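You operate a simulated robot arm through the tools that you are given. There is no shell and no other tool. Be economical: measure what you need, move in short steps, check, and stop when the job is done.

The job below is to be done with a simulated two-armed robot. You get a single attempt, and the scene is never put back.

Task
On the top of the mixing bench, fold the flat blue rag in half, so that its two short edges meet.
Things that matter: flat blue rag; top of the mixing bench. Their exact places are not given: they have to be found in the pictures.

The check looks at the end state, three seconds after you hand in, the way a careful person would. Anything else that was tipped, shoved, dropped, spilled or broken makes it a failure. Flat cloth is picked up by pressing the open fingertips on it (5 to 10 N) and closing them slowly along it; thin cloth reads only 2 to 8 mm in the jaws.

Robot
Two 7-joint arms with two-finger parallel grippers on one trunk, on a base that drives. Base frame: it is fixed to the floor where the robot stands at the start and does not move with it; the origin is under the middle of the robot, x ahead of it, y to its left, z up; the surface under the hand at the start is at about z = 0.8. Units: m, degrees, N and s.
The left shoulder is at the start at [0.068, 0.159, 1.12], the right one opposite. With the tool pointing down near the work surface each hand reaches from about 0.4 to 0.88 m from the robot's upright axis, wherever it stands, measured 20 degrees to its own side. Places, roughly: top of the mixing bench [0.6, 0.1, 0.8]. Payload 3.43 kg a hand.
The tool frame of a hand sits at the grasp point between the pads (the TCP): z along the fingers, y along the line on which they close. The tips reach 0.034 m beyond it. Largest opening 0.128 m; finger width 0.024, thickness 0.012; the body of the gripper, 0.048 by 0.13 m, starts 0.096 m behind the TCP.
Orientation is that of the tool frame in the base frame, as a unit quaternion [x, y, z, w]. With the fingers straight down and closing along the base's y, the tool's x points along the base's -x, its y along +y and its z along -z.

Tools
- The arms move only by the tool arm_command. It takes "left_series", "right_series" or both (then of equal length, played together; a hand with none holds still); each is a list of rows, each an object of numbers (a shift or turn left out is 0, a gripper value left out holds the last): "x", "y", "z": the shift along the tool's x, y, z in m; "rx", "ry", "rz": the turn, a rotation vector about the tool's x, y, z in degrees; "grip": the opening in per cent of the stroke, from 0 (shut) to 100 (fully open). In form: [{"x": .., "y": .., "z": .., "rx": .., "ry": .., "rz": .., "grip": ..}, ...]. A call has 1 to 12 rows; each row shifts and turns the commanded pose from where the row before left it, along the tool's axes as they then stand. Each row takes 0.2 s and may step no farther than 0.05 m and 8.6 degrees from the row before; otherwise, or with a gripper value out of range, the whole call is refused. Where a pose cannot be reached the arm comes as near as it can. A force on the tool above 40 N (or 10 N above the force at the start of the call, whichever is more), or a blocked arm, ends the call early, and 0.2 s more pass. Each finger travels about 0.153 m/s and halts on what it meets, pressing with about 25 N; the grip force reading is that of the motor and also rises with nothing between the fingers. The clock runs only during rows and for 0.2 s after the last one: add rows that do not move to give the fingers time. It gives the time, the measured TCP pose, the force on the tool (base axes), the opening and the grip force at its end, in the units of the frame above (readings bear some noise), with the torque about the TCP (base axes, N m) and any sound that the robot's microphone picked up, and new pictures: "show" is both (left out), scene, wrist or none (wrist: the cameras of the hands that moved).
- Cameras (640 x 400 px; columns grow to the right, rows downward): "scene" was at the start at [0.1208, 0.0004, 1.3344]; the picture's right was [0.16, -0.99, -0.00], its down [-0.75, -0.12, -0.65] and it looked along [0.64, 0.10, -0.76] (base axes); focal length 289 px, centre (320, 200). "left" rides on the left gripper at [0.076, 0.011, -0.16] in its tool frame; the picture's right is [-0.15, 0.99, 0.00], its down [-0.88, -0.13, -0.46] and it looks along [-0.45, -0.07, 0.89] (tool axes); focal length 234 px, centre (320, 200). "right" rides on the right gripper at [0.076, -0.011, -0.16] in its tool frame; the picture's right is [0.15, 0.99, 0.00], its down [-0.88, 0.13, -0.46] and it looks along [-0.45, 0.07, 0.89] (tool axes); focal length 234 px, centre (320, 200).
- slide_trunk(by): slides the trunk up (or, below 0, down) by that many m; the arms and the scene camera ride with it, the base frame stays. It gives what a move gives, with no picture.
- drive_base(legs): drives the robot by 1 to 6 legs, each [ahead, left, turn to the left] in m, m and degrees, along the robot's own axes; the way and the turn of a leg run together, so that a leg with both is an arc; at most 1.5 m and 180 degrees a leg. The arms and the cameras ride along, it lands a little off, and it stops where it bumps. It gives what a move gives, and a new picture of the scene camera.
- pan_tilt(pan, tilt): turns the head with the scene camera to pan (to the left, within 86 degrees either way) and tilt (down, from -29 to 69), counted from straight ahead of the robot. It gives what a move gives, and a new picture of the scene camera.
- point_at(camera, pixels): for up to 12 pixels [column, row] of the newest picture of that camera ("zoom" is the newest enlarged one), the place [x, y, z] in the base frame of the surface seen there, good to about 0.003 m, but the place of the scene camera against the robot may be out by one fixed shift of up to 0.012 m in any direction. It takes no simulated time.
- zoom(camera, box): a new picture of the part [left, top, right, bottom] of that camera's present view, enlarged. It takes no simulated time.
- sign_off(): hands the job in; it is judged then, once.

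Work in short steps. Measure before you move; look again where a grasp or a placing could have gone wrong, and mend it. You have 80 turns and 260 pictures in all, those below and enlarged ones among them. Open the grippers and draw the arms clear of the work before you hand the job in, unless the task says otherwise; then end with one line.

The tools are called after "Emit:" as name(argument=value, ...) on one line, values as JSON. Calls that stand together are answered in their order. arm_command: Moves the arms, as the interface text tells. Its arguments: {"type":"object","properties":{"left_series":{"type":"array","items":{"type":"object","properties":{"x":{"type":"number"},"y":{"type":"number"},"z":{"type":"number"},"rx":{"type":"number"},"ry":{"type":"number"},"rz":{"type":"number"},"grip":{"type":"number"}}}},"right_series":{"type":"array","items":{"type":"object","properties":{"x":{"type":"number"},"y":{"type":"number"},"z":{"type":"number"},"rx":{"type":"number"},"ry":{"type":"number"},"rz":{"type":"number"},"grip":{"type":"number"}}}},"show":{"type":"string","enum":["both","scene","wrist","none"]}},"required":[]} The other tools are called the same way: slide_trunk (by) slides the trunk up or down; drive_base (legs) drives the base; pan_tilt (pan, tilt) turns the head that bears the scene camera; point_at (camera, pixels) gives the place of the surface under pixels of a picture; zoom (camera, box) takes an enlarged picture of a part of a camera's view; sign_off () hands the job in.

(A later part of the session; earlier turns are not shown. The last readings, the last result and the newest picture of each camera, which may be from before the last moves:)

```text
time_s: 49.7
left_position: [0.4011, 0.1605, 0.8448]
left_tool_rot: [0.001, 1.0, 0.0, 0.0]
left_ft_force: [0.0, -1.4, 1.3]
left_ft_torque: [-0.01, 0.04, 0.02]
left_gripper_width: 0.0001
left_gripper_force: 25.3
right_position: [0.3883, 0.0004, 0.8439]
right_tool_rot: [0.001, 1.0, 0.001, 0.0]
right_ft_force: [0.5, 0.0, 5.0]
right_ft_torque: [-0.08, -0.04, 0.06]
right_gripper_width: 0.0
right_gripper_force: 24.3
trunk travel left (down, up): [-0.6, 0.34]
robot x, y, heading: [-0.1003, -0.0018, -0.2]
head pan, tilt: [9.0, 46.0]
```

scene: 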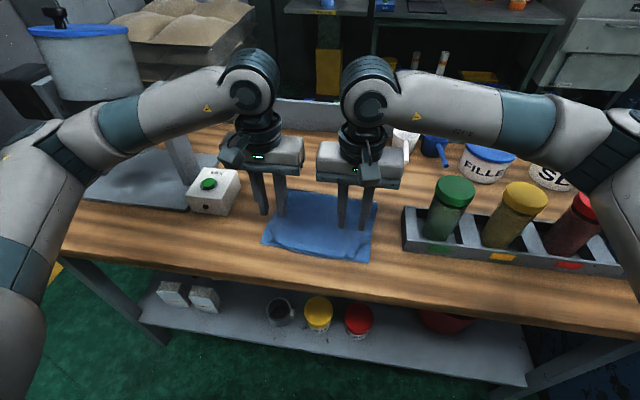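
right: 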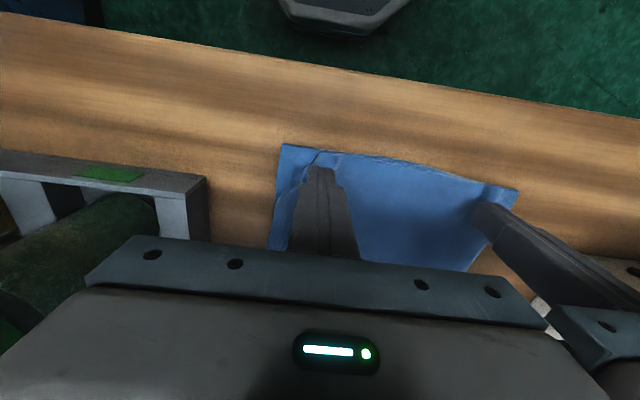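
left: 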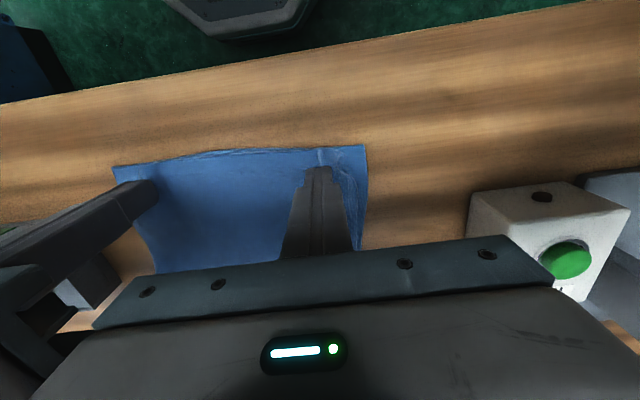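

Light contact (1.3 N and 5 N). I sweep each hand 2.5 cm outward and slightly toward the robot.

Emit:
arm_command(left_series=[{"y": 0.005, "z": 0.001, "x": 0.001}, {"y": 0.005, "x": 0.001}, {"y": 0.005, "x": 0.001}, {"y": 0.005, "x": 0.001}, {"y": 0.005}, {}], right_series=[{"y": -0.005}, {"y": -0.005}, {"y": -0.005}, {"y": -0.005}, {"y": -0.005}, {}], show="both")

Emit:
zoom(camera="scene", box=[230, 175, 400, 281])

```text
time_s: 51.1
left_position: [0.3954, 0.1858, 0.8424]
left_tool_rot: [0.001, 1.0, 0.0, 0.001]
left_ft_force: [-0.2, -3.9, 4.2]
left_ft_torque: [-0.15, -0.01, -0.02]
left_gripper_width: 0.0
left_gripper_force: 24.4
right_position: [0.3902, -0.0243, 0.8441]
right_tool_rot: [0.001, 1.0, 0.0, 0.0]
right_ft_force: [-0.5, 1.3, 1.7]
right_ft_torque: [0.04, -0.02, 0.03]
right_gripper_width: 0.0
right_gripper_force: 25.1
trunk travel left (down, up): [-0.6, 0.34]
robot x, y, heading: [-0.0959, -0.0002, -0.1]
head pan, tilt: [9.0, 46.0]
```

scene: 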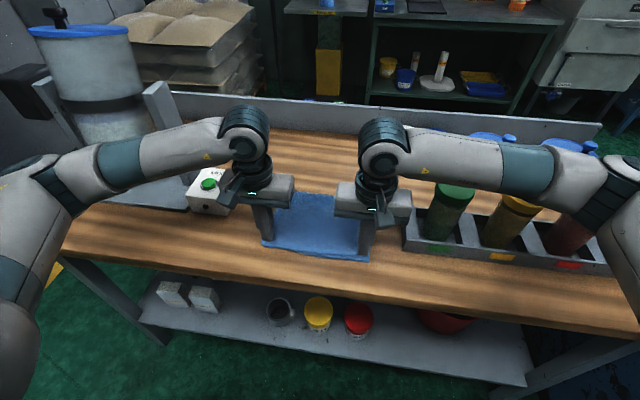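
right: 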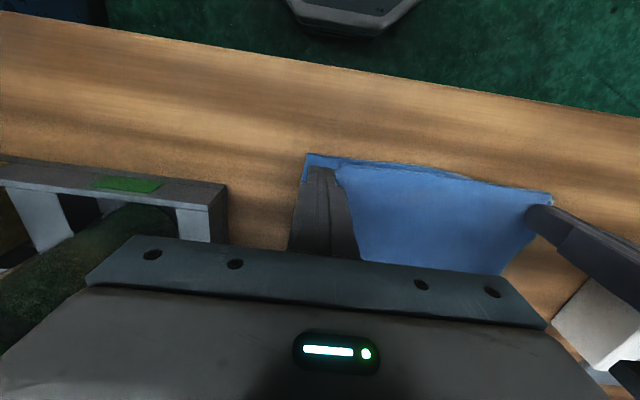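
left: 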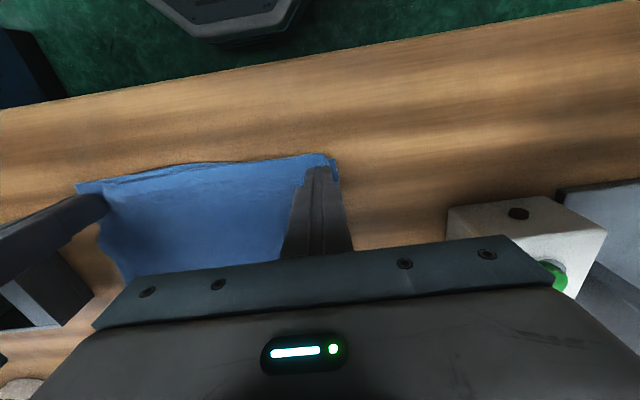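

```text
3.76 times, centred on (315, 228) of scene
```

zoom: 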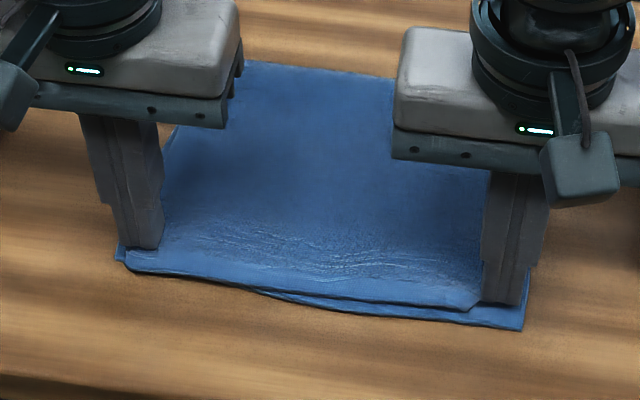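

The left corner spread nicely. I lift both hands up and look.

Emit:
arm_command(left_series=[{"z": -0.02}, {"z": -0.04}, {"z": -0.04}, {"z": -0.04}, {"x": -0.04}, {"x": -0.04}, {"x": -0.03}, {}], right_series=[{"z": -0.02}, {"z": -0.04}, {"z": -0.04}, {"z": -0.04}, {"x": -0.04}, {"x": -0.04}, {"x": -0.03}, {}], show="wrist")

Emit:
zoom(camera="scene", box=[230, 175, 400, 281])

Emit:
zoom(camera="right", box=[275, 25, 515, 200])

```text
time_s: 52.9
left_position: [0.5053, 0.1871, 0.982]
left_tool_rot: [0.001, 1.0, 0.0, 0.0]
left_ft_force: [-0.3, -0.6, 0.5]
left_ft_torque: [-0.01, -0.05, -0.01]
left_gripper_width: 0.0
left_gripper_force: 24.8
right_position: [0.5009, -0.0234, 0.9822]
right_tool_rot: [0.001, 1.0, 0.0, 0.0]
right_ft_force: [0.2, -0.1, 0.8]
right_ft_torque: [0.02, -0.03, 0.02]
right_gripper_width: 0.0
right_gripper_force: 24.6
trunk travel left (down, up): [-0.6, 0.34]
robot x, y, heading: [-0.0986, 0.0009, 0.1]
head pan, tilt: [9.0, 46.0]
```

right: 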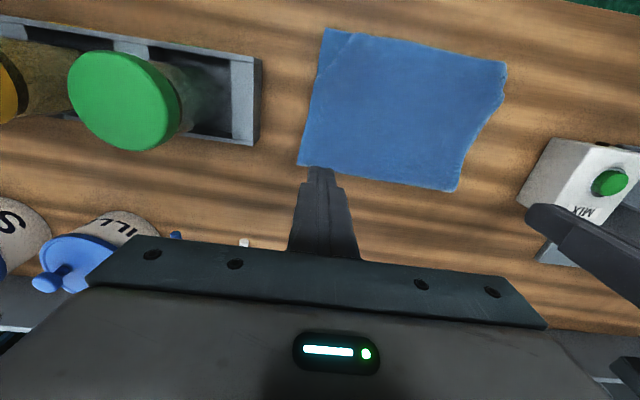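
left: 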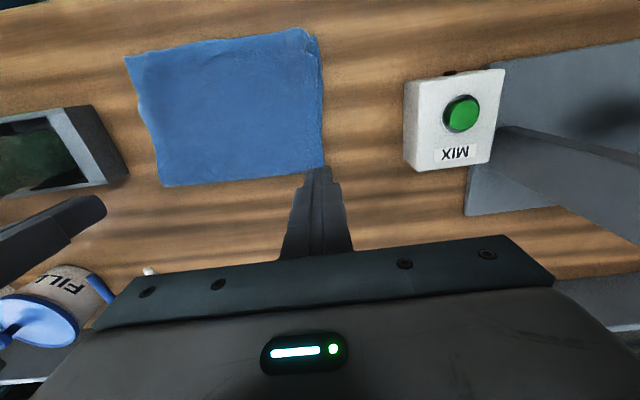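

```text
3.76 times, centred on (315, 228) of scene
```

zoom: 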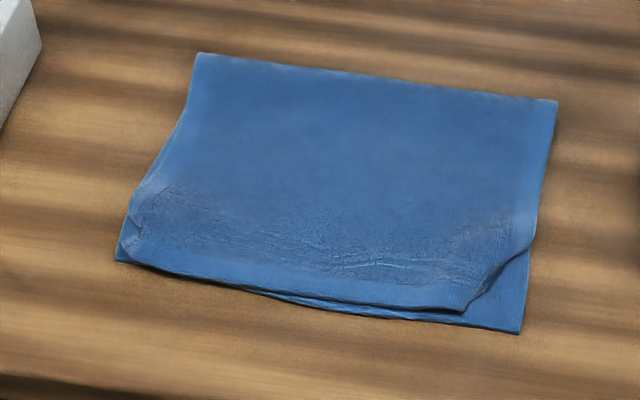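

```text
2.29 times, centred on (395, 112) of right
```

zoom: 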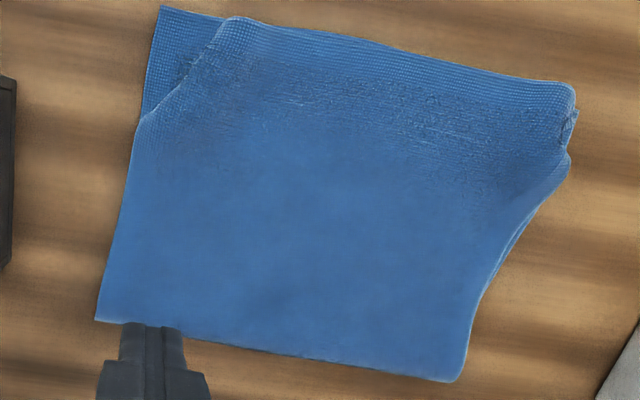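

The left is nearly right now; the right upper corner is folded under as a ~3 cm triangle. I'll pinch the top layer close by, lift so the flap drops open, and re-lay it. First I position at ≈(0.408,0.002).

Emit:
arm_command(right_series=[{"x": 0.0186, "y": 0.005, "z": 0.02, "grip": 20}, {"x": 0.0186, "y": 0.005, "z": 0.025}, {"x": 0.0186, "y": 0.005, "z": 0.025}, {"x": 0.0186, "y": 0.005, "z": 0.025}, {"x": 0.0186, "y": 0.005, "z": 0.028}, {"z": 0.007}, {}], show="both")

Emit:
zoom(camera="right", box=[220, 110, 460, 270])

```text
time_s: 54.5
left_position: [0.5047, 0.1878, 0.9819]
left_tool_rot: [0.001, 1.0, 0.0, 0.0]
left_ft_force: [0.1, 0.1, 0.0]
left_ft_torque: [0.03, 0.01, -0.01]
left_gripper_width: 0.0001
left_gripper_force: 24.9
right_position: [0.405, 0.0, 0.8517]
right_tool_rot: [0.001, 1.0, -0.001, 0.0]
right_ft_force: [0.0, -0.6, -0.4]
right_ft_torque: [0.01, -0.01, -0.02]
right_gripper_width: 0.0256
right_gripper_force: 0.2
trunk travel left (down, up): [-0.6, 0.34]
robot x, y, heading: [-0.0965, 0.0012, -0.2]
head pan, tilt: [9.0, 46.0]
```

scene: 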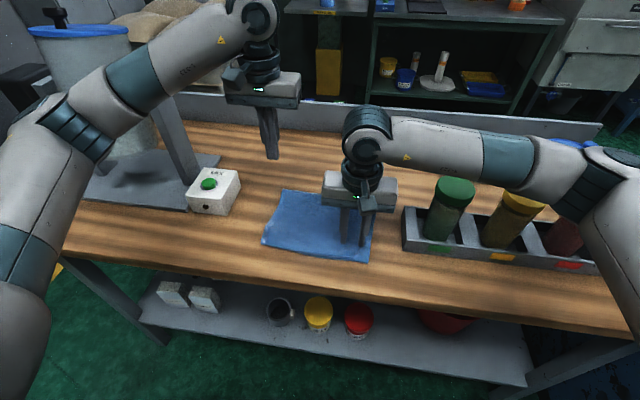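
right: 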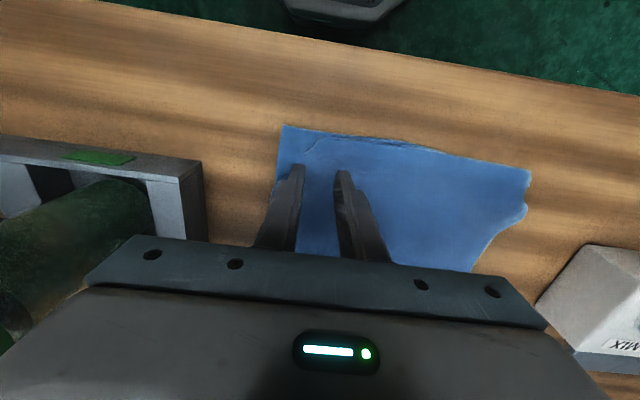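

```text
2.50 times, centred on (340, 190) of right
```

zoom: 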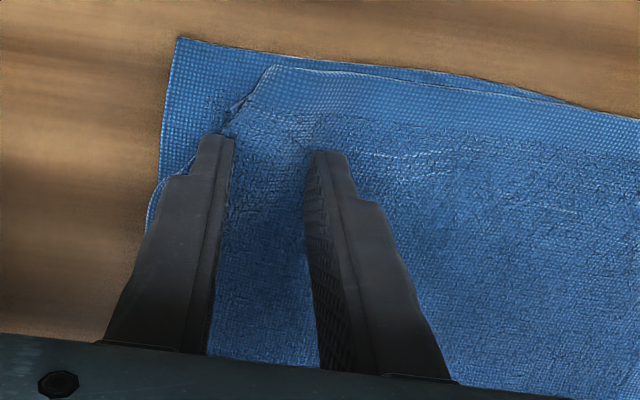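

The fingers straddle the top layer just inside the diagonal fold. I shift 3 mm inward and lower to light contact.

Emit:
arm_command(right_series=[{"y": 0.003, "z": 0.004}, {"z": 0.003}, {"z": 0.001}, {"z": 0.001}, {}], show="none")

```text
time_s: 55.7
left_position: [0.505, 0.1877, 0.9803]
left_tool_rot: [0.001, 1.0, 0.001, 0.0]
left_ft_force: [0.2, -0.2, -0.5]
left_ft_torque: [0.0, 0.01, -0.05]
left_gripper_width: 0.0
left_gripper_force: 24.9
right_position: [0.4045, 0.0037, 0.8453]
right_tool_rot: [0.001, 1.0, 0.0, 0.0]
right_ft_force: [0.2, 0.0, 2.9]
right_ft_torque: [-0.06, -0.02, -0.02]
right_gripper_width: 0.0257
right_gripper_force: 0.1
trunk travel left (down, up): [-0.6, 0.34]
robot x, y, heading: [-0.0975, -0.003, 0.0]
head pan, tilt: [9.0, 46.0]
```

Contact at 2.9 N. I press 0.7 mm more, close slowly, and lift 3 cm to see whether only the top layer comes.

Emit:
arm_command(right_series=[{"z": 0.0008}, {"grip": 15}, {"grip": 10}, {"grip": 5}, {"grip": 0}, {}, {}, {"z": -0.01}, {"z": -0.01}, {"z": -0.01}, {}], show="both")

Emit:
zoom(camera="scene", box=[240, 175, 410, 281])

Emit:
zoom(camera="right", box=[220, 110, 460, 270])

```text
time_s: 58.1
left_position: [0.5038, 0.187, 0.9812]
left_tool_rot: [0.001, 1.0, 0.0, 0.0]
left_ft_force: [-0.1, -0.3, -0.3]
left_ft_torque: [-0.01, 0.02, -0.01]
left_gripper_width: 0.0002
left_gripper_force: 25.0
right_position: [0.4065, 0.002, 0.8746]
right_tool_rot: [0.001, 1.0, 0.0, 0.0]
right_ft_force: [-0.7, -0.4, 0.0]
right_ft_torque: [0.01, 0.03, 0.02]
right_gripper_width: 0.0037
right_gripper_force: 24.7
trunk travel left (down, up): [-0.6, 0.34]
robot x, y, heading: [-0.0954, 0.0028, -0.2]
head pan, tilt: [9.0, 46.0]
```

scene: 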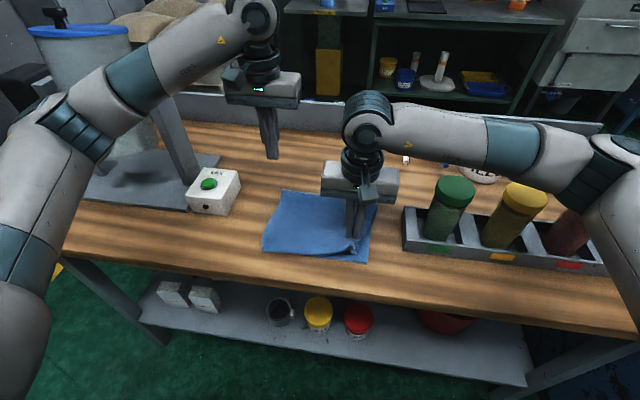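
right: 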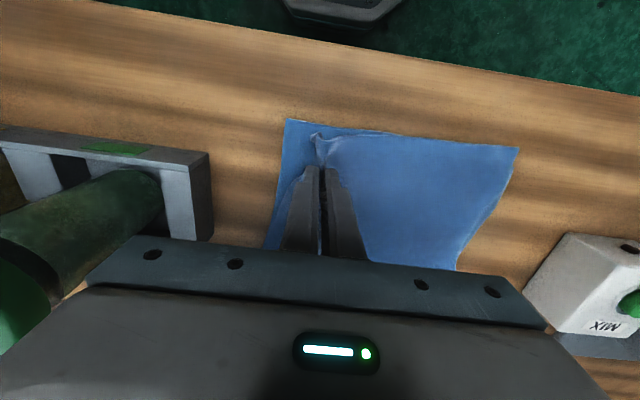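

```text
3.76 times, centred on (325, 228) of scene
```

zoom: 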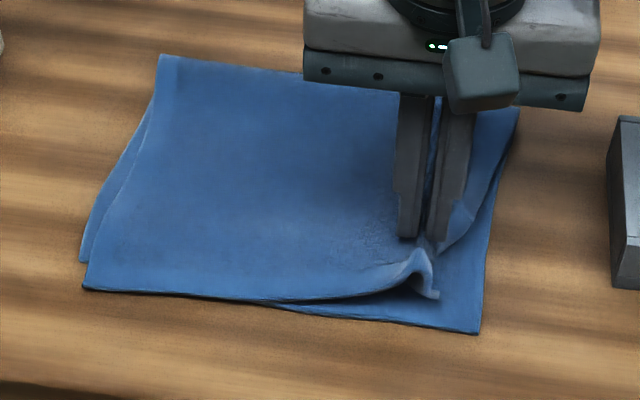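

```text
2.50 times, centred on (340, 190) of right
```

zoom: 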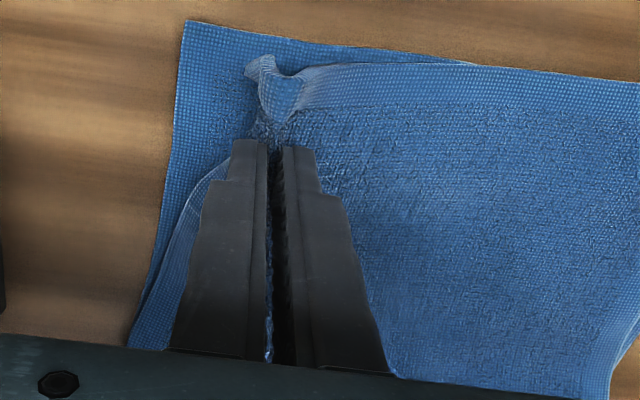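

Only the top layer is pinched. I raise it 3 cm more and move outward 2 cm so the folded-under corner can drop open.

Emit:
arm_command(right_series=[{"z": -0.015}, {"z": -0.015}, {"y": -0.007}, {"y": -0.007}, {"y": -0.006}, {}, {}], show="none")

Emit:
zoom(camera="scene", box=[240, 175, 410, 281])

Emit:
zoom(camera="right", box=[220, 80, 460, 270])

```text
time_s: 59.7
left_position: [0.5046, 0.1881, 0.9804]
left_tool_rot: [0.001, 1.0, 0.0, -0.001]
left_ft_force: [-0.1, -0.5, -0.6]
left_ft_torque: [-0.01, -0.02, 0.03]
left_gripper_width: 0.0001
left_gripper_force: 25.4
right_position: [0.4052, -0.0163, 0.9025]
right_tool_rot: [0.001, 1.0, 0.0, 0.0]
right_ft_force: [0.1, -0.2, -0.8]
right_ft_torque: [0.03, -0.03, 0.03]
right_gripper_width: 0.004
right_gripper_force: 24.9
trunk travel left (down, up): [-0.6, 0.34]
robot x, y, heading: [-0.1009, 0.001, -0.4]
head pan, tilt: [9.0, 46.0]
```

```text
3.76 times, centred on (325, 228) of scene
```

zoom: 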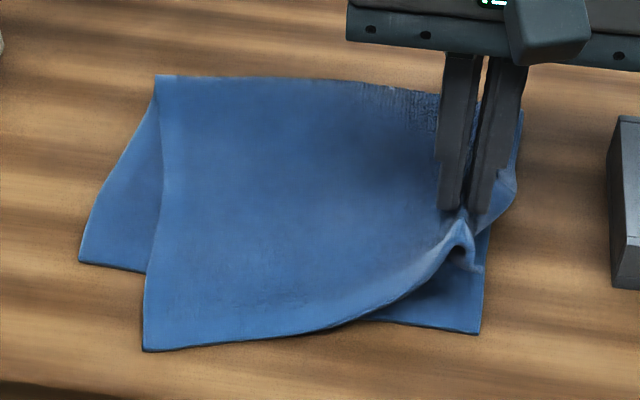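

```text
2.11 times, centred on (340, 175) of right
```

zoom: 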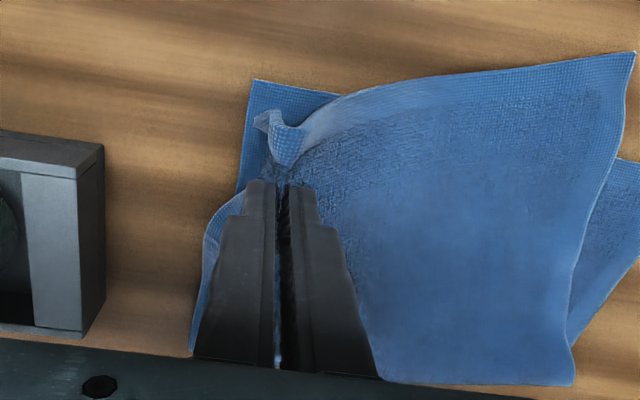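

Lifting one corner swung the upper layer: its left corner slid to zoom (145,350). I'll lay the right part out as overhang in front of the lower edge, with an inward drag so its flap opens, then regrip both corners with small pinches.

Emit:
arm_command(right_series=[{"x": 0.017, "y": -0.003}, {"x": 0.017, "y": -0.003}, {"x": 0.017, "y": -0.004}, {"z": 0.015}, {"z": 0.01}, {"x": -0.004, "y": 0.003, "z": 0.008}, {"x": -0.004, "y": 0.003, "z": 0.008}, {"x": -0.004, "y": 0.003, "z": 0.008}, {"z": 0.006}, {}], show="wrist")

Emit:
zoom(camera="scene", box=[240, 185, 410, 291])

Emit:
zoom(camera="right", box=[220, 80, 460, 270])

```text
time_s: 61.9
left_position: [0.5051, 0.1884, 0.9819]
left_tool_rot: [0.002, 1.0, -0.001, 0.0]
left_ft_force: [-0.9, -0.2, -0.2]
left_ft_torque: [-0.02, 0.02, -0.01]
left_gripper_width: 0.0002
left_gripper_force: 25.2
right_position: [0.3682, -0.0169, 0.8486]
right_tool_rot: [0.0, 1.0, 0.0, 0.0]
right_ft_force: [-0.5, -0.1, 1.1]
right_ft_torque: [-0.02, -0.01, 0.02]
right_gripper_width: 0.0038
right_gripper_force: 24.7
trunk travel left (down, up): [-0.6, 0.34]
robot x, y, heading: [-0.0971, 0.004, -0.1]
head pan, tilt: [9.0, 46.0]
```

right: 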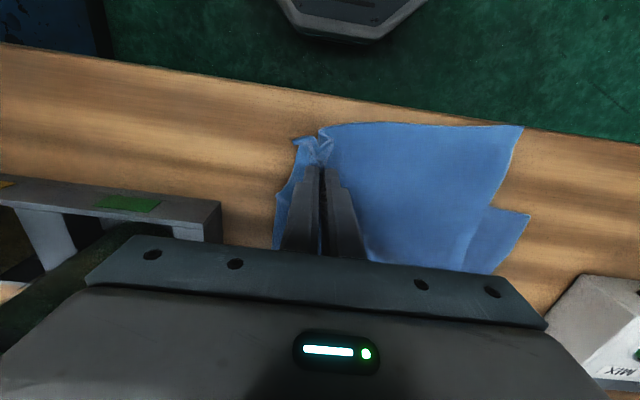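

```text
3.76 times, centred on (325, 238) of scene
```

zoom: 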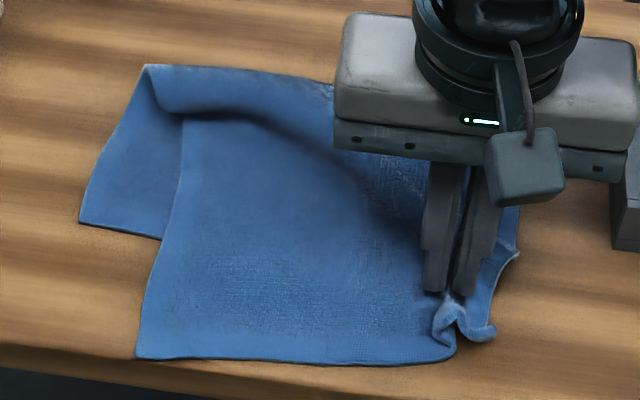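

```text
2.11 times, centred on (340, 175) of right
```

zoom: 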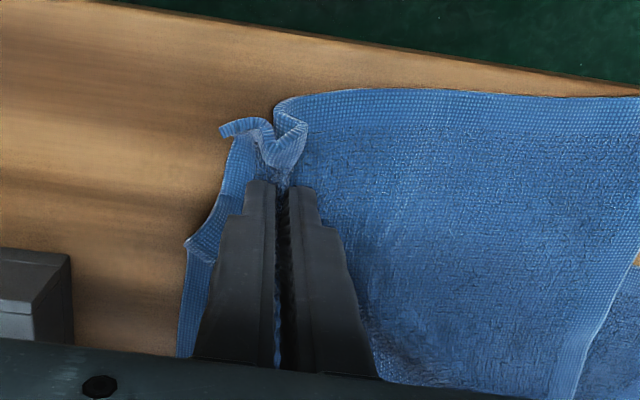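

The right corner now points outward. I release slowly and lift.

Emit:
arm_command(right_series=[{"z": 0.003}, {"grip": 3}, {"grip": 6}, {"grip": 10}, {"grip": 16}, {"grip": 22}, {}, {"z": -0.02}, {"z": -0.03}, {"z": -0.04}, {"z": -0.04}, {}], show="none")

Emit:
arm_command(right_series=[{"x": -0.04}, {"x": -0.04}, {"x": -0.04}, {}], show="wrist")

Emit:
zoom(camera="scene", box=[240, 185, 410, 291])

```text
time_s: 64.5
left_position: [0.5071, 0.1878, 0.9819]
left_tool_rot: [0.0, 1.0, 0.0, 0.0]
left_ft_force: [-0.4, 0.7, 0.2]
left_ft_torque: [-0.01, -0.01, 0.01]
left_gripper_width: 0.0
left_gripper_force: 24.7
right_position: [0.3671, -0.0166, 0.9745]
right_tool_rot: [0.001, 1.0, 0.0, -0.001]
right_ft_force: [0.0, -0.3, -0.4]
right_ft_torque: [-0.03, 0.01, 0.01]
right_gripper_width: 0.0282
right_gripper_force: 0.0
trunk travel left (down, up): [-0.6, 0.34]
robot x, y, heading: [-0.0997, 0.0023, -0.3]
head pan, tilt: [9.0, 46.0]
```

```text
time_s: 65.5
left_position: [0.5046, 0.188, 0.9809]
left_tool_rot: [0.0, 1.0, 0.0, 0.0]
left_ft_force: [0.8, 0.9, 0.5]
left_ft_torque: [0.01, -0.02, 0.03]
left_gripper_width: 0.0
left_gripper_force: 24.9
right_position: [0.4875, -0.0172, 0.9764]
right_tool_rot: [0.001, 1.0, 0.0, 0.0]
right_ft_force: [0.0, -0.4, 0.6]
right_ft_torque: [-0.03, -0.02, -0.02]
right_gripper_width: 0.028
right_gripper_force: 0.1
trunk travel left (down, up): [-0.6, 0.34]
robot x, y, heading: [-0.1009, -0.0012, -0.1]
head pan, tilt: [9.0, 46.0]
```

right: 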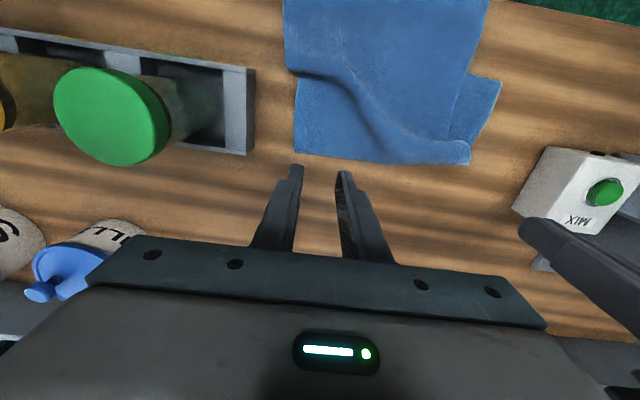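

```text
3.76 times, centred on (325, 238) of scene
```

zoom: 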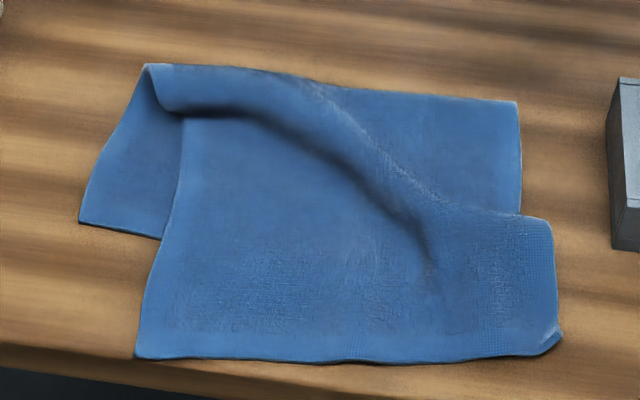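

The right corner is now fully unfolded, and the upper layer overhangs as a single layer on both sides. I measure all corners.

Emit:
point_at(camera="zoom", pixels=[[138, 353], [557, 338], [545, 353], [350, 358], [82, 220], [148, 68], [515, 105], [520, 213], [550, 225], [158, 236], [612, 245]])

Emit:
pan_tilt(pan=5, tilt=52)

```text
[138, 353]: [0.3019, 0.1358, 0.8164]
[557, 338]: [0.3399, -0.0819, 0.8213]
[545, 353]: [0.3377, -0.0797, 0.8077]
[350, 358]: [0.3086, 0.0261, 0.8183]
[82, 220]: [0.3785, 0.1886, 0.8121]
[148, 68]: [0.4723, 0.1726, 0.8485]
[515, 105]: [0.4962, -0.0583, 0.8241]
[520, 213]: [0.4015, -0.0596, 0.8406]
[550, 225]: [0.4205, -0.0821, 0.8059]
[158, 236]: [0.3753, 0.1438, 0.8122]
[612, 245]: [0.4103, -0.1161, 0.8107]
```

```text
time_s: 66.1
left_position: [0.5055, 0.1876, 0.9806]
left_tool_rot: [0.001, 1.0, 0.0, 0.0]
left_ft_force: [-0.2, -0.4, 0.6]
left_ft_torque: [0.01, 0.01, 0.01]
left_gripper_width: 0.0
left_gripper_force: 24.8
right_position: [0.4877, -0.0161, 0.9735]
right_tool_rot: [0.0, 1.0, 0.0, -0.001]
right_ft_force: [0.4, 0.6, 0.5]
right_ft_torque: [-0.02, -0.01, 0.0]
right_gripper_width: 0.0283
right_gripper_force: 0.1
trunk travel left (down, up): [-0.6, 0.34]
robot x, y, heading: [-0.1018, -0.0007, -0.3]
head pan, tilt: [5.0, 52.0]
```

scene: 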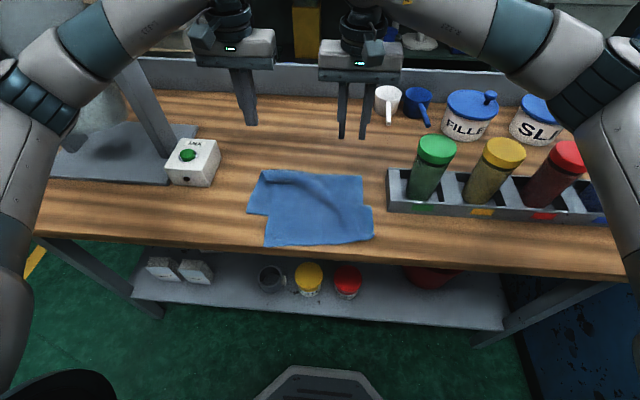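

Upper corners: left ≈(0.311,0.147), right ≈(0.346,−0.073). I position both hands above the strip just inside them with a small 18 mm opening.

Emit:
arm_command(left_series=[{"x": 0.0292, "y": -0.0103, "grip": 14}, {"x": 0.0292, "y": -0.0103, "z": 0.02}, {"x": 0.0292, "y": -0.0103, "z": 0.02}, {"x": 0.0292, "y": -0.0103, "z": 0.027}, {"x": 0.0292, "y": -0.0103, "z": 0.027}, {"x": 0.0292, "y": -0.0103, "z": 0.027}, {}], right_series=[{"x": 0.042, "grip": 14}, {"x": 0.042}, {"x": 0.0417}, {"y": -0.012, "z": 0.036}, {"y": -0.012, "z": 0.038}, {"y": -0.012, "z": 0.038}, {}], show="both")

Emit:
zoom(camera="right", box=[200, 80, 440, 270])

Emit:
zoom(camera="left", box=[200, 80, 440, 270])

```text
time_s: 67.7
left_position: [0.3293, 0.1256, 0.863]
left_tool_rot: [0.001, 1.0, -0.002, 0.0]
left_ft_force: [-0.5, 0.6, 0.1]
left_ft_torque: [0.02, -0.01, 0.0]
left_gripper_width: 0.0176
left_gripper_force: 0.2
right_position: [0.363, -0.0546, 0.8636]
right_tool_rot: [0.001, 1.0, 0.0, 0.0]
right_ft_force: [0.3, -0.1, -0.9]
right_ft_torque: [-0.02, -0.04, 0.01]
right_gripper_width: 0.0178
right_gripper_force: 0.2
trunk travel left (down, up): [-0.6, 0.34]
robot x, y, heading: [-0.1004, -0.001, -0.0]
head pan, tilt: [5.0, 52.0]
```

scene: 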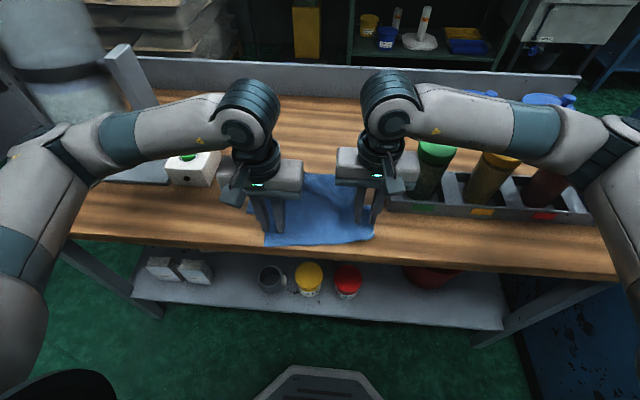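
right: 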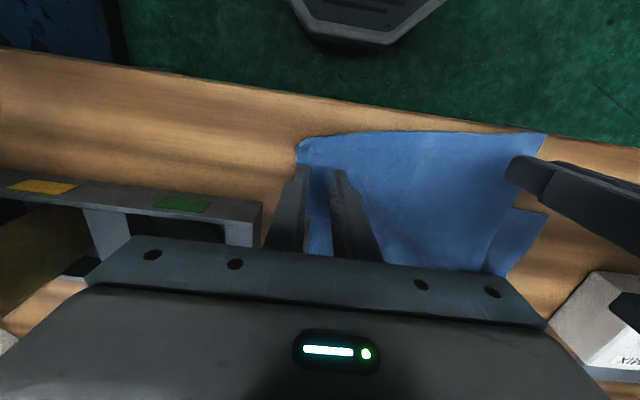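
left: 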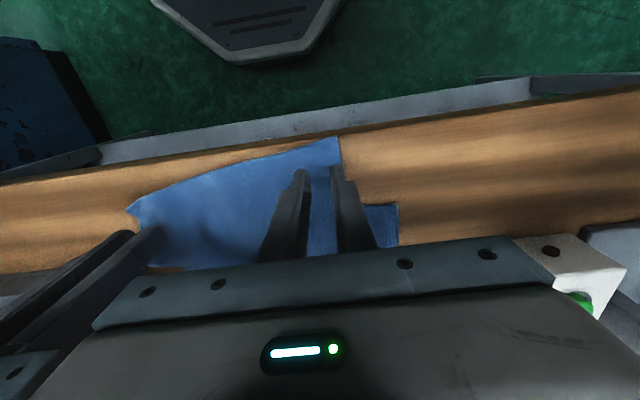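

```text
2.11 times, centred on (320, 175) of right
```

zoom: 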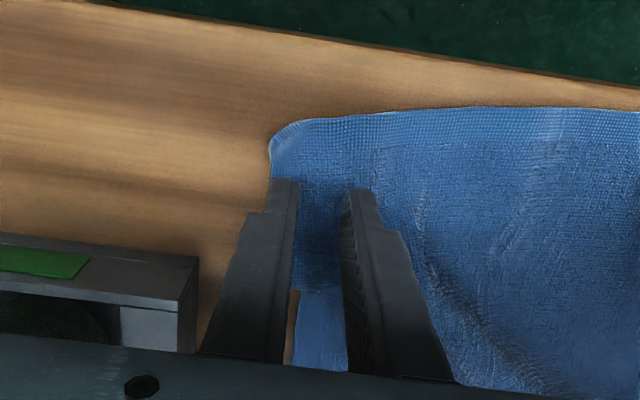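

```text
2.11 times, centred on (320, 175) of left
```

zoom: 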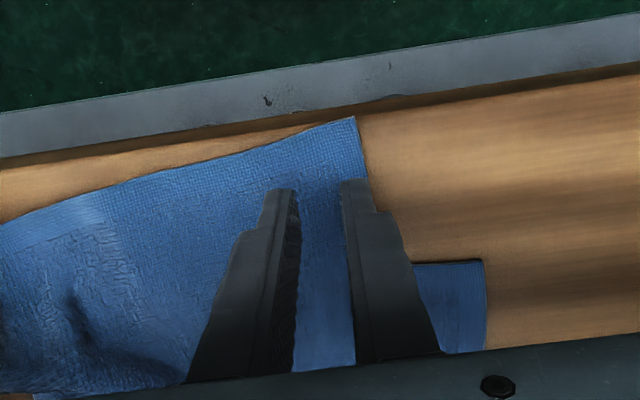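

Right finger is partly off the side edge, so I shift inward 4 mm (left 3 mm) and both slightly closer to the edge, then lower to contact.

Emit:
arm_command(left_series=[{"x": 0.005, "y": -0.003, "z": 0.007}, {"z": 0.008}, {"z": 0.006}, {"z": 0.0015}, {"z": 0.001}, {}], right_series=[{"x": 0.003, "y": 0.004, "z": 0.007}, {"z": 0.008}, {"z": 0.006}, {"z": 0.0015}, {"z": 0.001}, {}], show="none")

```text
time_s: 69.1
left_position: [0.3259, 0.1213, 0.8387]
left_tool_rot: [0.001, 1.0, 0.0, 0.0]
left_ft_force: [0.5, 0.1, 1.4]
left_ft_torque: [0.01, -0.01, 0.0]
left_gripper_width: 0.0179
left_gripper_force: 0.1
right_position: [0.3592, -0.0509, 0.8387]
right_tool_rot: [0.0, 1.0, 0.001, 0.0]
right_ft_force: [-0.1, 0.0, 1.9]
right_ft_torque: [0.01, 0.0, 0.0]
right_gripper_width: 0.018
right_gripper_force: 0.1
trunk travel left (down, up): [-0.6, 0.34]
robot x, y, heading: [-0.1011, 0.0029, 0.1]
head pan, tilt: [5.0, 52.0]
```

Light contact on both. I press ~1 mm more, close slowly and check.

Emit:
arm_command(left_series=[{"z": 0.0009}, {}, {"grip": 10}, {"grip": 7}, {"grip": 3}, {"grip": 0}, {}, {}], right_series=[{"z": 0.0009}, {}, {"grip": 10}, {"grip": 7}, {"grip": 3}, {"grip": 0}, {}, {}], show="wrist")

Emit:
zoom(camera="right", box=[200, 80, 440, 270])

Emit:
zoom(camera="left", box=[200, 80, 440, 270])

```text
time_s: 70.9
left_position: [0.3248, 0.1217, 0.8378]
left_tool_rot: [0.001, 1.0, 0.0, 0.001]
left_ft_force: [-0.3, 0.5, 2.9]
left_ft_torque: [0.0, 0.0, 0.0]
left_gripper_width: 0.0003
left_gripper_force: 24.6
right_position: [0.3588, -0.0496, 0.8396]
right_tool_rot: [0.002, 1.0, 0.001, 0.001]
right_ft_force: [-0.5, 0.6, 2.7]
right_ft_torque: [0.03, -0.02, 0.0]
right_gripper_width: 0.0
right_gripper_force: 24.8
trunk travel left (down, up): [-0.6, 0.34]
robot x, y, heading: [-0.0996, 0.0006, -0.1]
head pan, tilt: [5.0, 52.0]
```

right: 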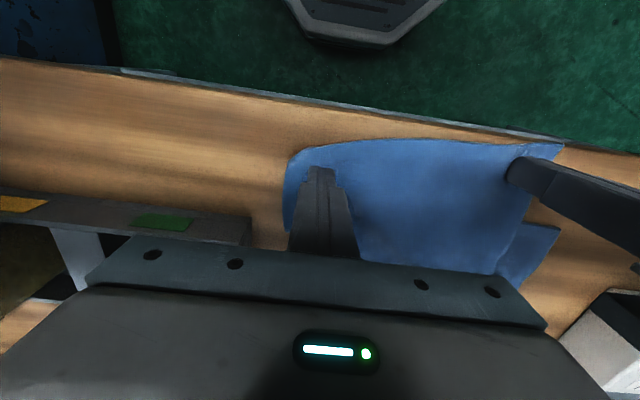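
left: 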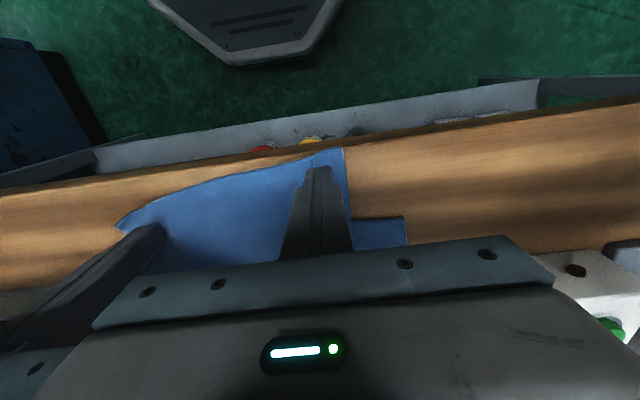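

```text
2.11 times, centred on (320, 175) of right
```

zoom: 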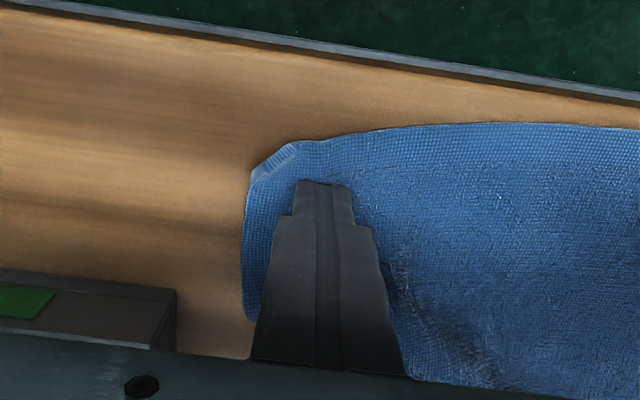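

```text
2.11 times, centred on (320, 175) of left
```

zoom: 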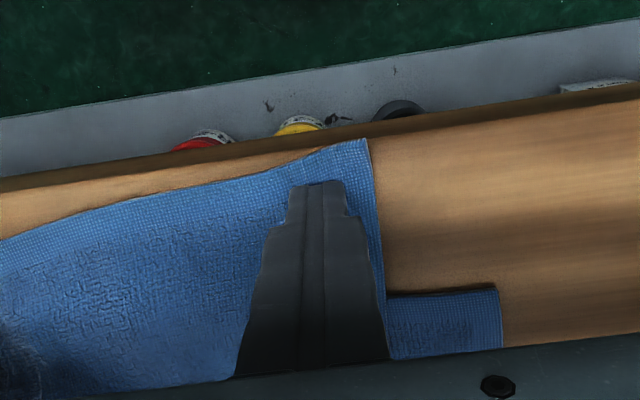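

No cloth caught (widths ≈0): pressing was too light. I lift a few mm, open to 24 mm, and press harder.

Emit:
arm_command(left_series=[{"z": -0.006}, {"grip": 19}, {"y": -0.001}, {"z": 0.005}, {"z": 0.0015}, {"z": 0.001}, {}], right_series=[{"z": -0.006}, {"grip": 19}, {"y": 0.002}, {"z": 0.005}, {"z": 0.0015}, {"z": 0.001}, {}], show="none")

```text
time_s: 72.5
left_position: [0.3252, 0.1204, 0.8368]
left_tool_rot: [0.001, 1.0, 0.0, 0.0]
left_ft_force: [3.0, -0.2, 6.0]
left_ft_torque: [0.0, -0.08, 0.01]
left_gripper_width: 0.0245
left_gripper_force: 0.1
right_position: [0.3582, -0.0473, 0.8397]
right_tool_rot: [0.001, 1.0, 0.001, 0.001]
right_ft_force: [1.7, -3.1, 11.8]
right_ft_torque: [0.1, -0.18, -0.04]
right_gripper_width: 0.0235
right_gripper_force: 0.0
trunk travel left (down, up): [-0.6, 0.34]
robot x, y, heading: [-0.1006, -0.002, 0.1]
head pan, tilt: [5.0, 52.0]
```

Pressing at 6 N and 11.8 N. I add 0.4 mm left, ease 0.3 mm right, and close slowly.

Emit:
arm_command(left_series=[{"z": 0.0005}, {"grip": 15}, {"grip": 12}, {"grip": 9}, {"grip": 6}, {"grip": 3}, {"grip": 0}, {}, {}], right_series=[{"z": -0.0003}, {"grip": 15}, {"grip": 12}, {"grip": 9}, {"grip": 6}, {"grip": 3}, {"grip": 0}, {}, {}], show="wrist")

```text
time_s: 74.5
left_position: [0.3245, 0.121, 0.8359]
left_tool_rot: [0.001, 1.0, 0.001, 0.001]
left_ft_force: [-1.6, -2.7, 13.7]
left_ft_torque: [-0.09, -0.02, 0.01]
left_gripper_width: 0.0041
left_gripper_force: 25.1
right_position: [0.3576, -0.049, 0.8378]
right_tool_rot: [0.0, 1.0, 0.0, 0.0]
right_ft_force: [-1.2, 2.9, 9.0]
right_ft_torque: [0.18, -0.01, 0.02]
right_gripper_width: 0.0
right_gripper_force: 24.5
trunk travel left (down, up): [-0.6, 0.34]
robot x, y, heading: [-0.0967, -0.0004, -0.1]
head pan, tilt: [5.0, 52.0]
```

right: 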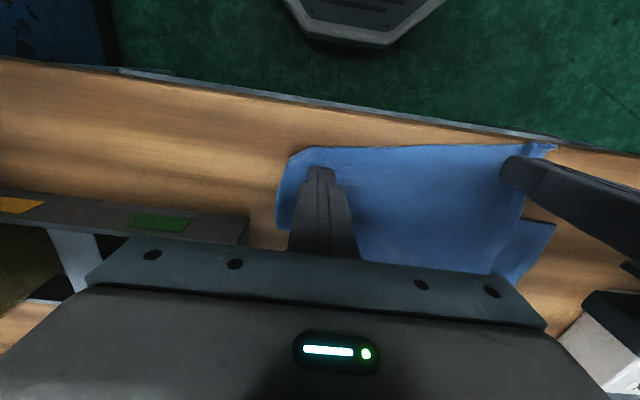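
left: 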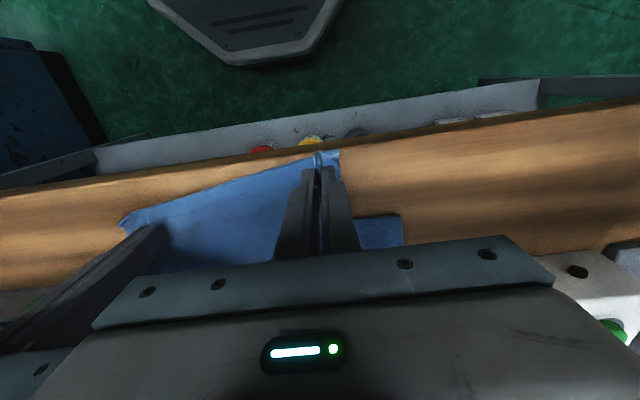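

The left holds (4.1 mm) but the right missed. I retry the right with a wider 33 mm opening and firm press.

Emit:
arm_command(right_series=[{"z": -0.006}, {"y": 0.004, "grip": 26}, {}, {"z": 0.005}, {"z": 0.001}, {"z": 0.001}, {}], show="none")

```text
time_s: 76.1
left_position: [0.3242, 0.1205, 0.8371]
left_tool_rot: [0.001, 1.0, 0.001, 0.001]
left_ft_force: [-0.9, 0.6, 12.6]
left_ft_torque: [0.01, -0.01, 0.04]
left_gripper_width: 0.0044
left_gripper_force: 25.0
right_position: [0.3585, -0.0445, 0.8387]
right_tool_rot: [0.0, 1.0, 0.0, 0.0]
right_ft_force: [0.9, -2.4, 11.6]
right_ft_torque: [0.12, -0.13, -0.03]
right_gripper_width: 0.0328
right_gripper_force: 0.0
trunk travel left (down, up): [-0.6, 0.34]
robot x, y, heading: [-0.0971, 0.002, -0.1]
head pan, tilt: [5.0, 52.0]
```

Emit:
arm_command(right_series=[{"grip": 22}, {"grip": 18}, {"grip": 14}, {"grip": 10}, {"grip": 7}, {"grip": 4}, {"grip": 0}, {}, {}], show="wrist")

Emit:
zoom(camera="right", box=[200, 80, 440, 270])

```text
time_s: 78.1
left_position: [0.3236, 0.1194, 0.8371]
left_tool_rot: [0.001, 1.0, 0.001, 0.001]
left_ft_force: [1.6, -2.6, 11.6]
left_ft_torque: [-0.05, -0.07, -0.03]
left_gripper_width: 0.0042
left_gripper_force: 24.7
right_position: [0.358, -0.0437, 0.8386]
right_tool_rot: [0.001, 1.0, 0.0, 0.001]
right_ft_force: [-0.1, 3.6, 14.9]
right_ft_torque: [0.21, -0.11, 0.03]
right_gripper_width: 0.0043
right_gripper_force: 24.9
trunk travel left (down, up): [-0.6, 0.34]
robot x, y, heading: [-0.0961, -0.0008, -0.0]
head pan, tilt: [5.0, 52.0]
```

right: 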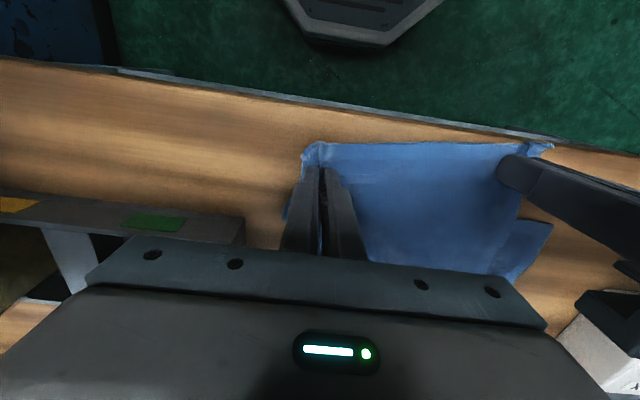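

```text
2.11 times, centred on (320, 175) of right
```

zoom: 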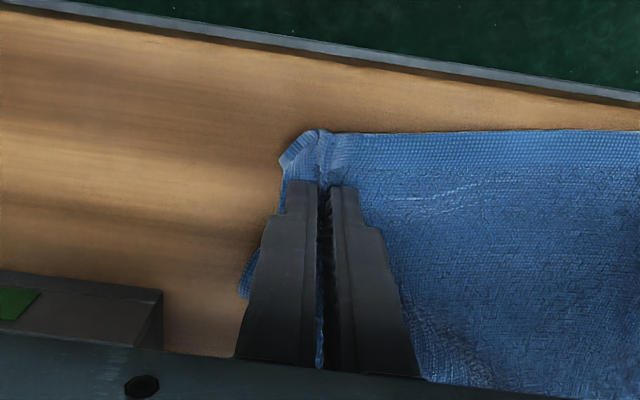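

Both hands now hold the upper edge (4.2 / 4.3 mm). I lift and swing it up over x≈0.53 while shifting +4.6 cm in y to re-centre over the lower layer.

Emit:
arm_command(left_series=[{"z": -0.015}, {"x": -0.01, "y": 0.0052, "z": -0.02}, {"x": -0.02, "y": 0.0052, "z": -0.02}, {"x": -0.025, "y": 0.0052, "z": -0.02}, {"x": -0.025, "y": 0.0052, "z": -0.02}, {"x": -0.025, "y": 0.0052, "z": -0.015}, {"x": -0.025, "y": 0.0052, "z": -0.01}, {"x": -0.025, "y": 0.0052, "z": -0.005}, {"x": -0.025, "y": 0.0052}, {"x": -0.026, "y": 0.0052}, {}], right_series=[{"z": -0.015}, {"x": -0.005, "y": 0.0052, "z": -0.02}, {"x": -0.015, "y": 0.0052, "z": -0.02}, {"x": -0.02, "y": 0.0052, "z": -0.02}, {"x": -0.02, "y": 0.0052, "z": -0.02}, {"x": -0.022, "y": 0.0052, "z": -0.015}, {"x": -0.022, "y": 0.0052, "z": -0.01}, {"x": -0.022, "y": 0.0052, "z": -0.005}, {"x": -0.022, "y": 0.0052}, {"x": -0.024, "y": 0.0052}, {}], show="both")

Emit:
zoom(camera="scene", box=[220, 110, 420, 250])

```text
time_s: 80.5
left_position: [0.5306, 0.1671, 0.9627]
left_tool_rot: [0.001, 1.0, 0.0, 0.0]
left_ft_force: [-0.2, -0.7, 0.4]
left_ft_torque: [0.0, -0.01, 0.03]
left_gripper_width: 0.0044
left_gripper_force: 25.2
right_position: [0.5308, 0.0024, 0.9619]
right_tool_rot: [0.001, 1.0, 0.0, 0.001]
right_ft_force: [0.1, 0.9, 0.7]
right_ft_torque: [0.0, -0.04, 0.01]
right_gripper_width: 0.0037
right_gripper_force: 25.2
trunk travel left (down, up): [-0.6, 0.34]
robot x, y, heading: [-0.1015, 0.0024, -0.1]
head pan, tilt: [5.0, 52.0]
```

scene: 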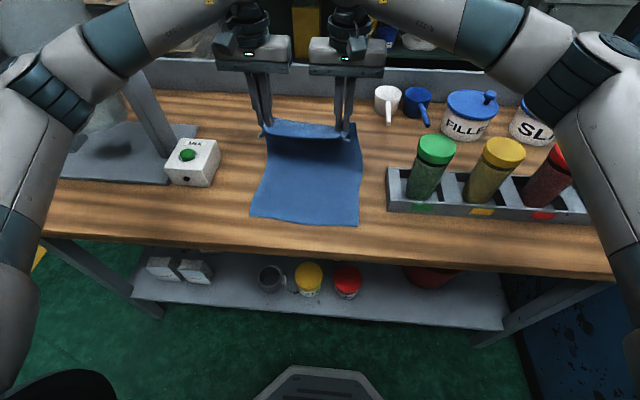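
right: 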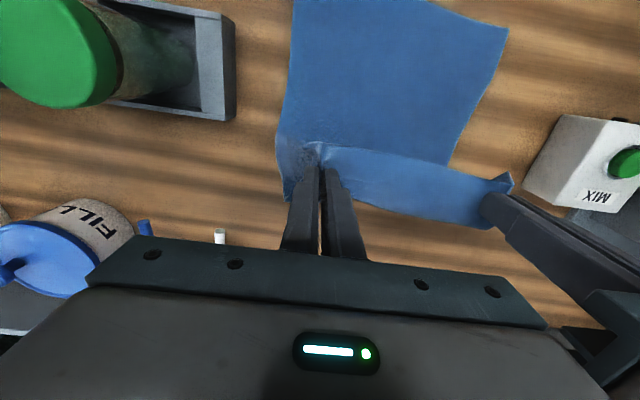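
left: 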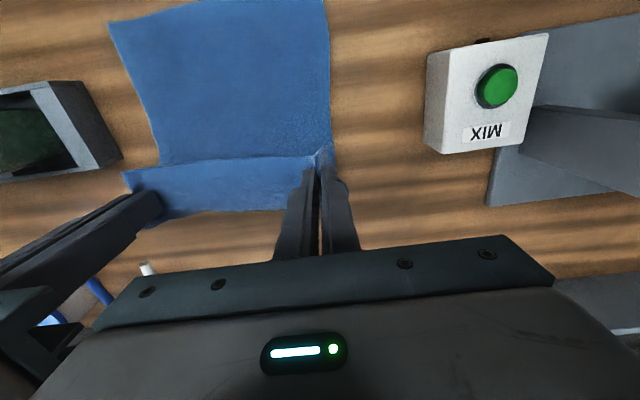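

```text
2.86 times, centred on (320, 180) of scene
```

zoom: 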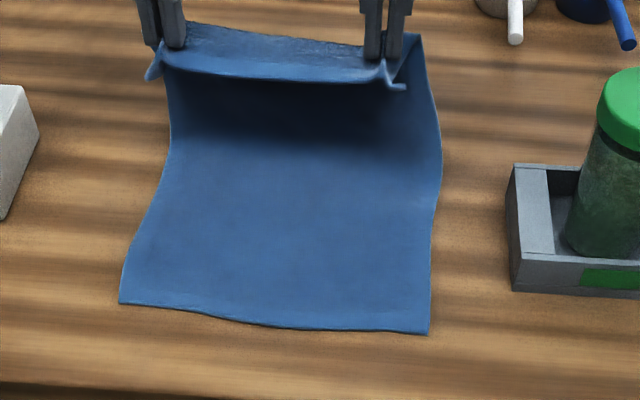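

Good: the edge is held and both corner tips stick outward. I measure lower corners and held-edge offsets.

Emit:
point_at(camera="right", pixels=[[506, 30], [318, 146], [400, 155], [510, 178], [298, 8]])

Emit:
point_at(camera="left", pixels=[[112, 27], [318, 150], [220, 157], [127, 176], [326, 5]])

Emit:
point_at(camera="zoom", pixels=[[123, 300], [427, 331], [150, 78], [403, 86], [280, 76], [270, 322]])

```text
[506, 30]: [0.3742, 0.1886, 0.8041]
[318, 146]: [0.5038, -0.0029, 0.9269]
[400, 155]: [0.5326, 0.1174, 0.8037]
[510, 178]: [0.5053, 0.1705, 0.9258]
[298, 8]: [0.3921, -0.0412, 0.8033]
```

```text
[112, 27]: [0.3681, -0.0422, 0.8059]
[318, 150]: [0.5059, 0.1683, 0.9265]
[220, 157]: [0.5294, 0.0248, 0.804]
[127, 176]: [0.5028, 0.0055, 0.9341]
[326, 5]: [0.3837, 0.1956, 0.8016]
```

```text
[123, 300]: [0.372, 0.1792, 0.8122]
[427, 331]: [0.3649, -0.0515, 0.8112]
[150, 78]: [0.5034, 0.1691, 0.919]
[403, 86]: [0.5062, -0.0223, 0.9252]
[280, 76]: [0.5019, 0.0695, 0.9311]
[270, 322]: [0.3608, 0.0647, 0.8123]
```

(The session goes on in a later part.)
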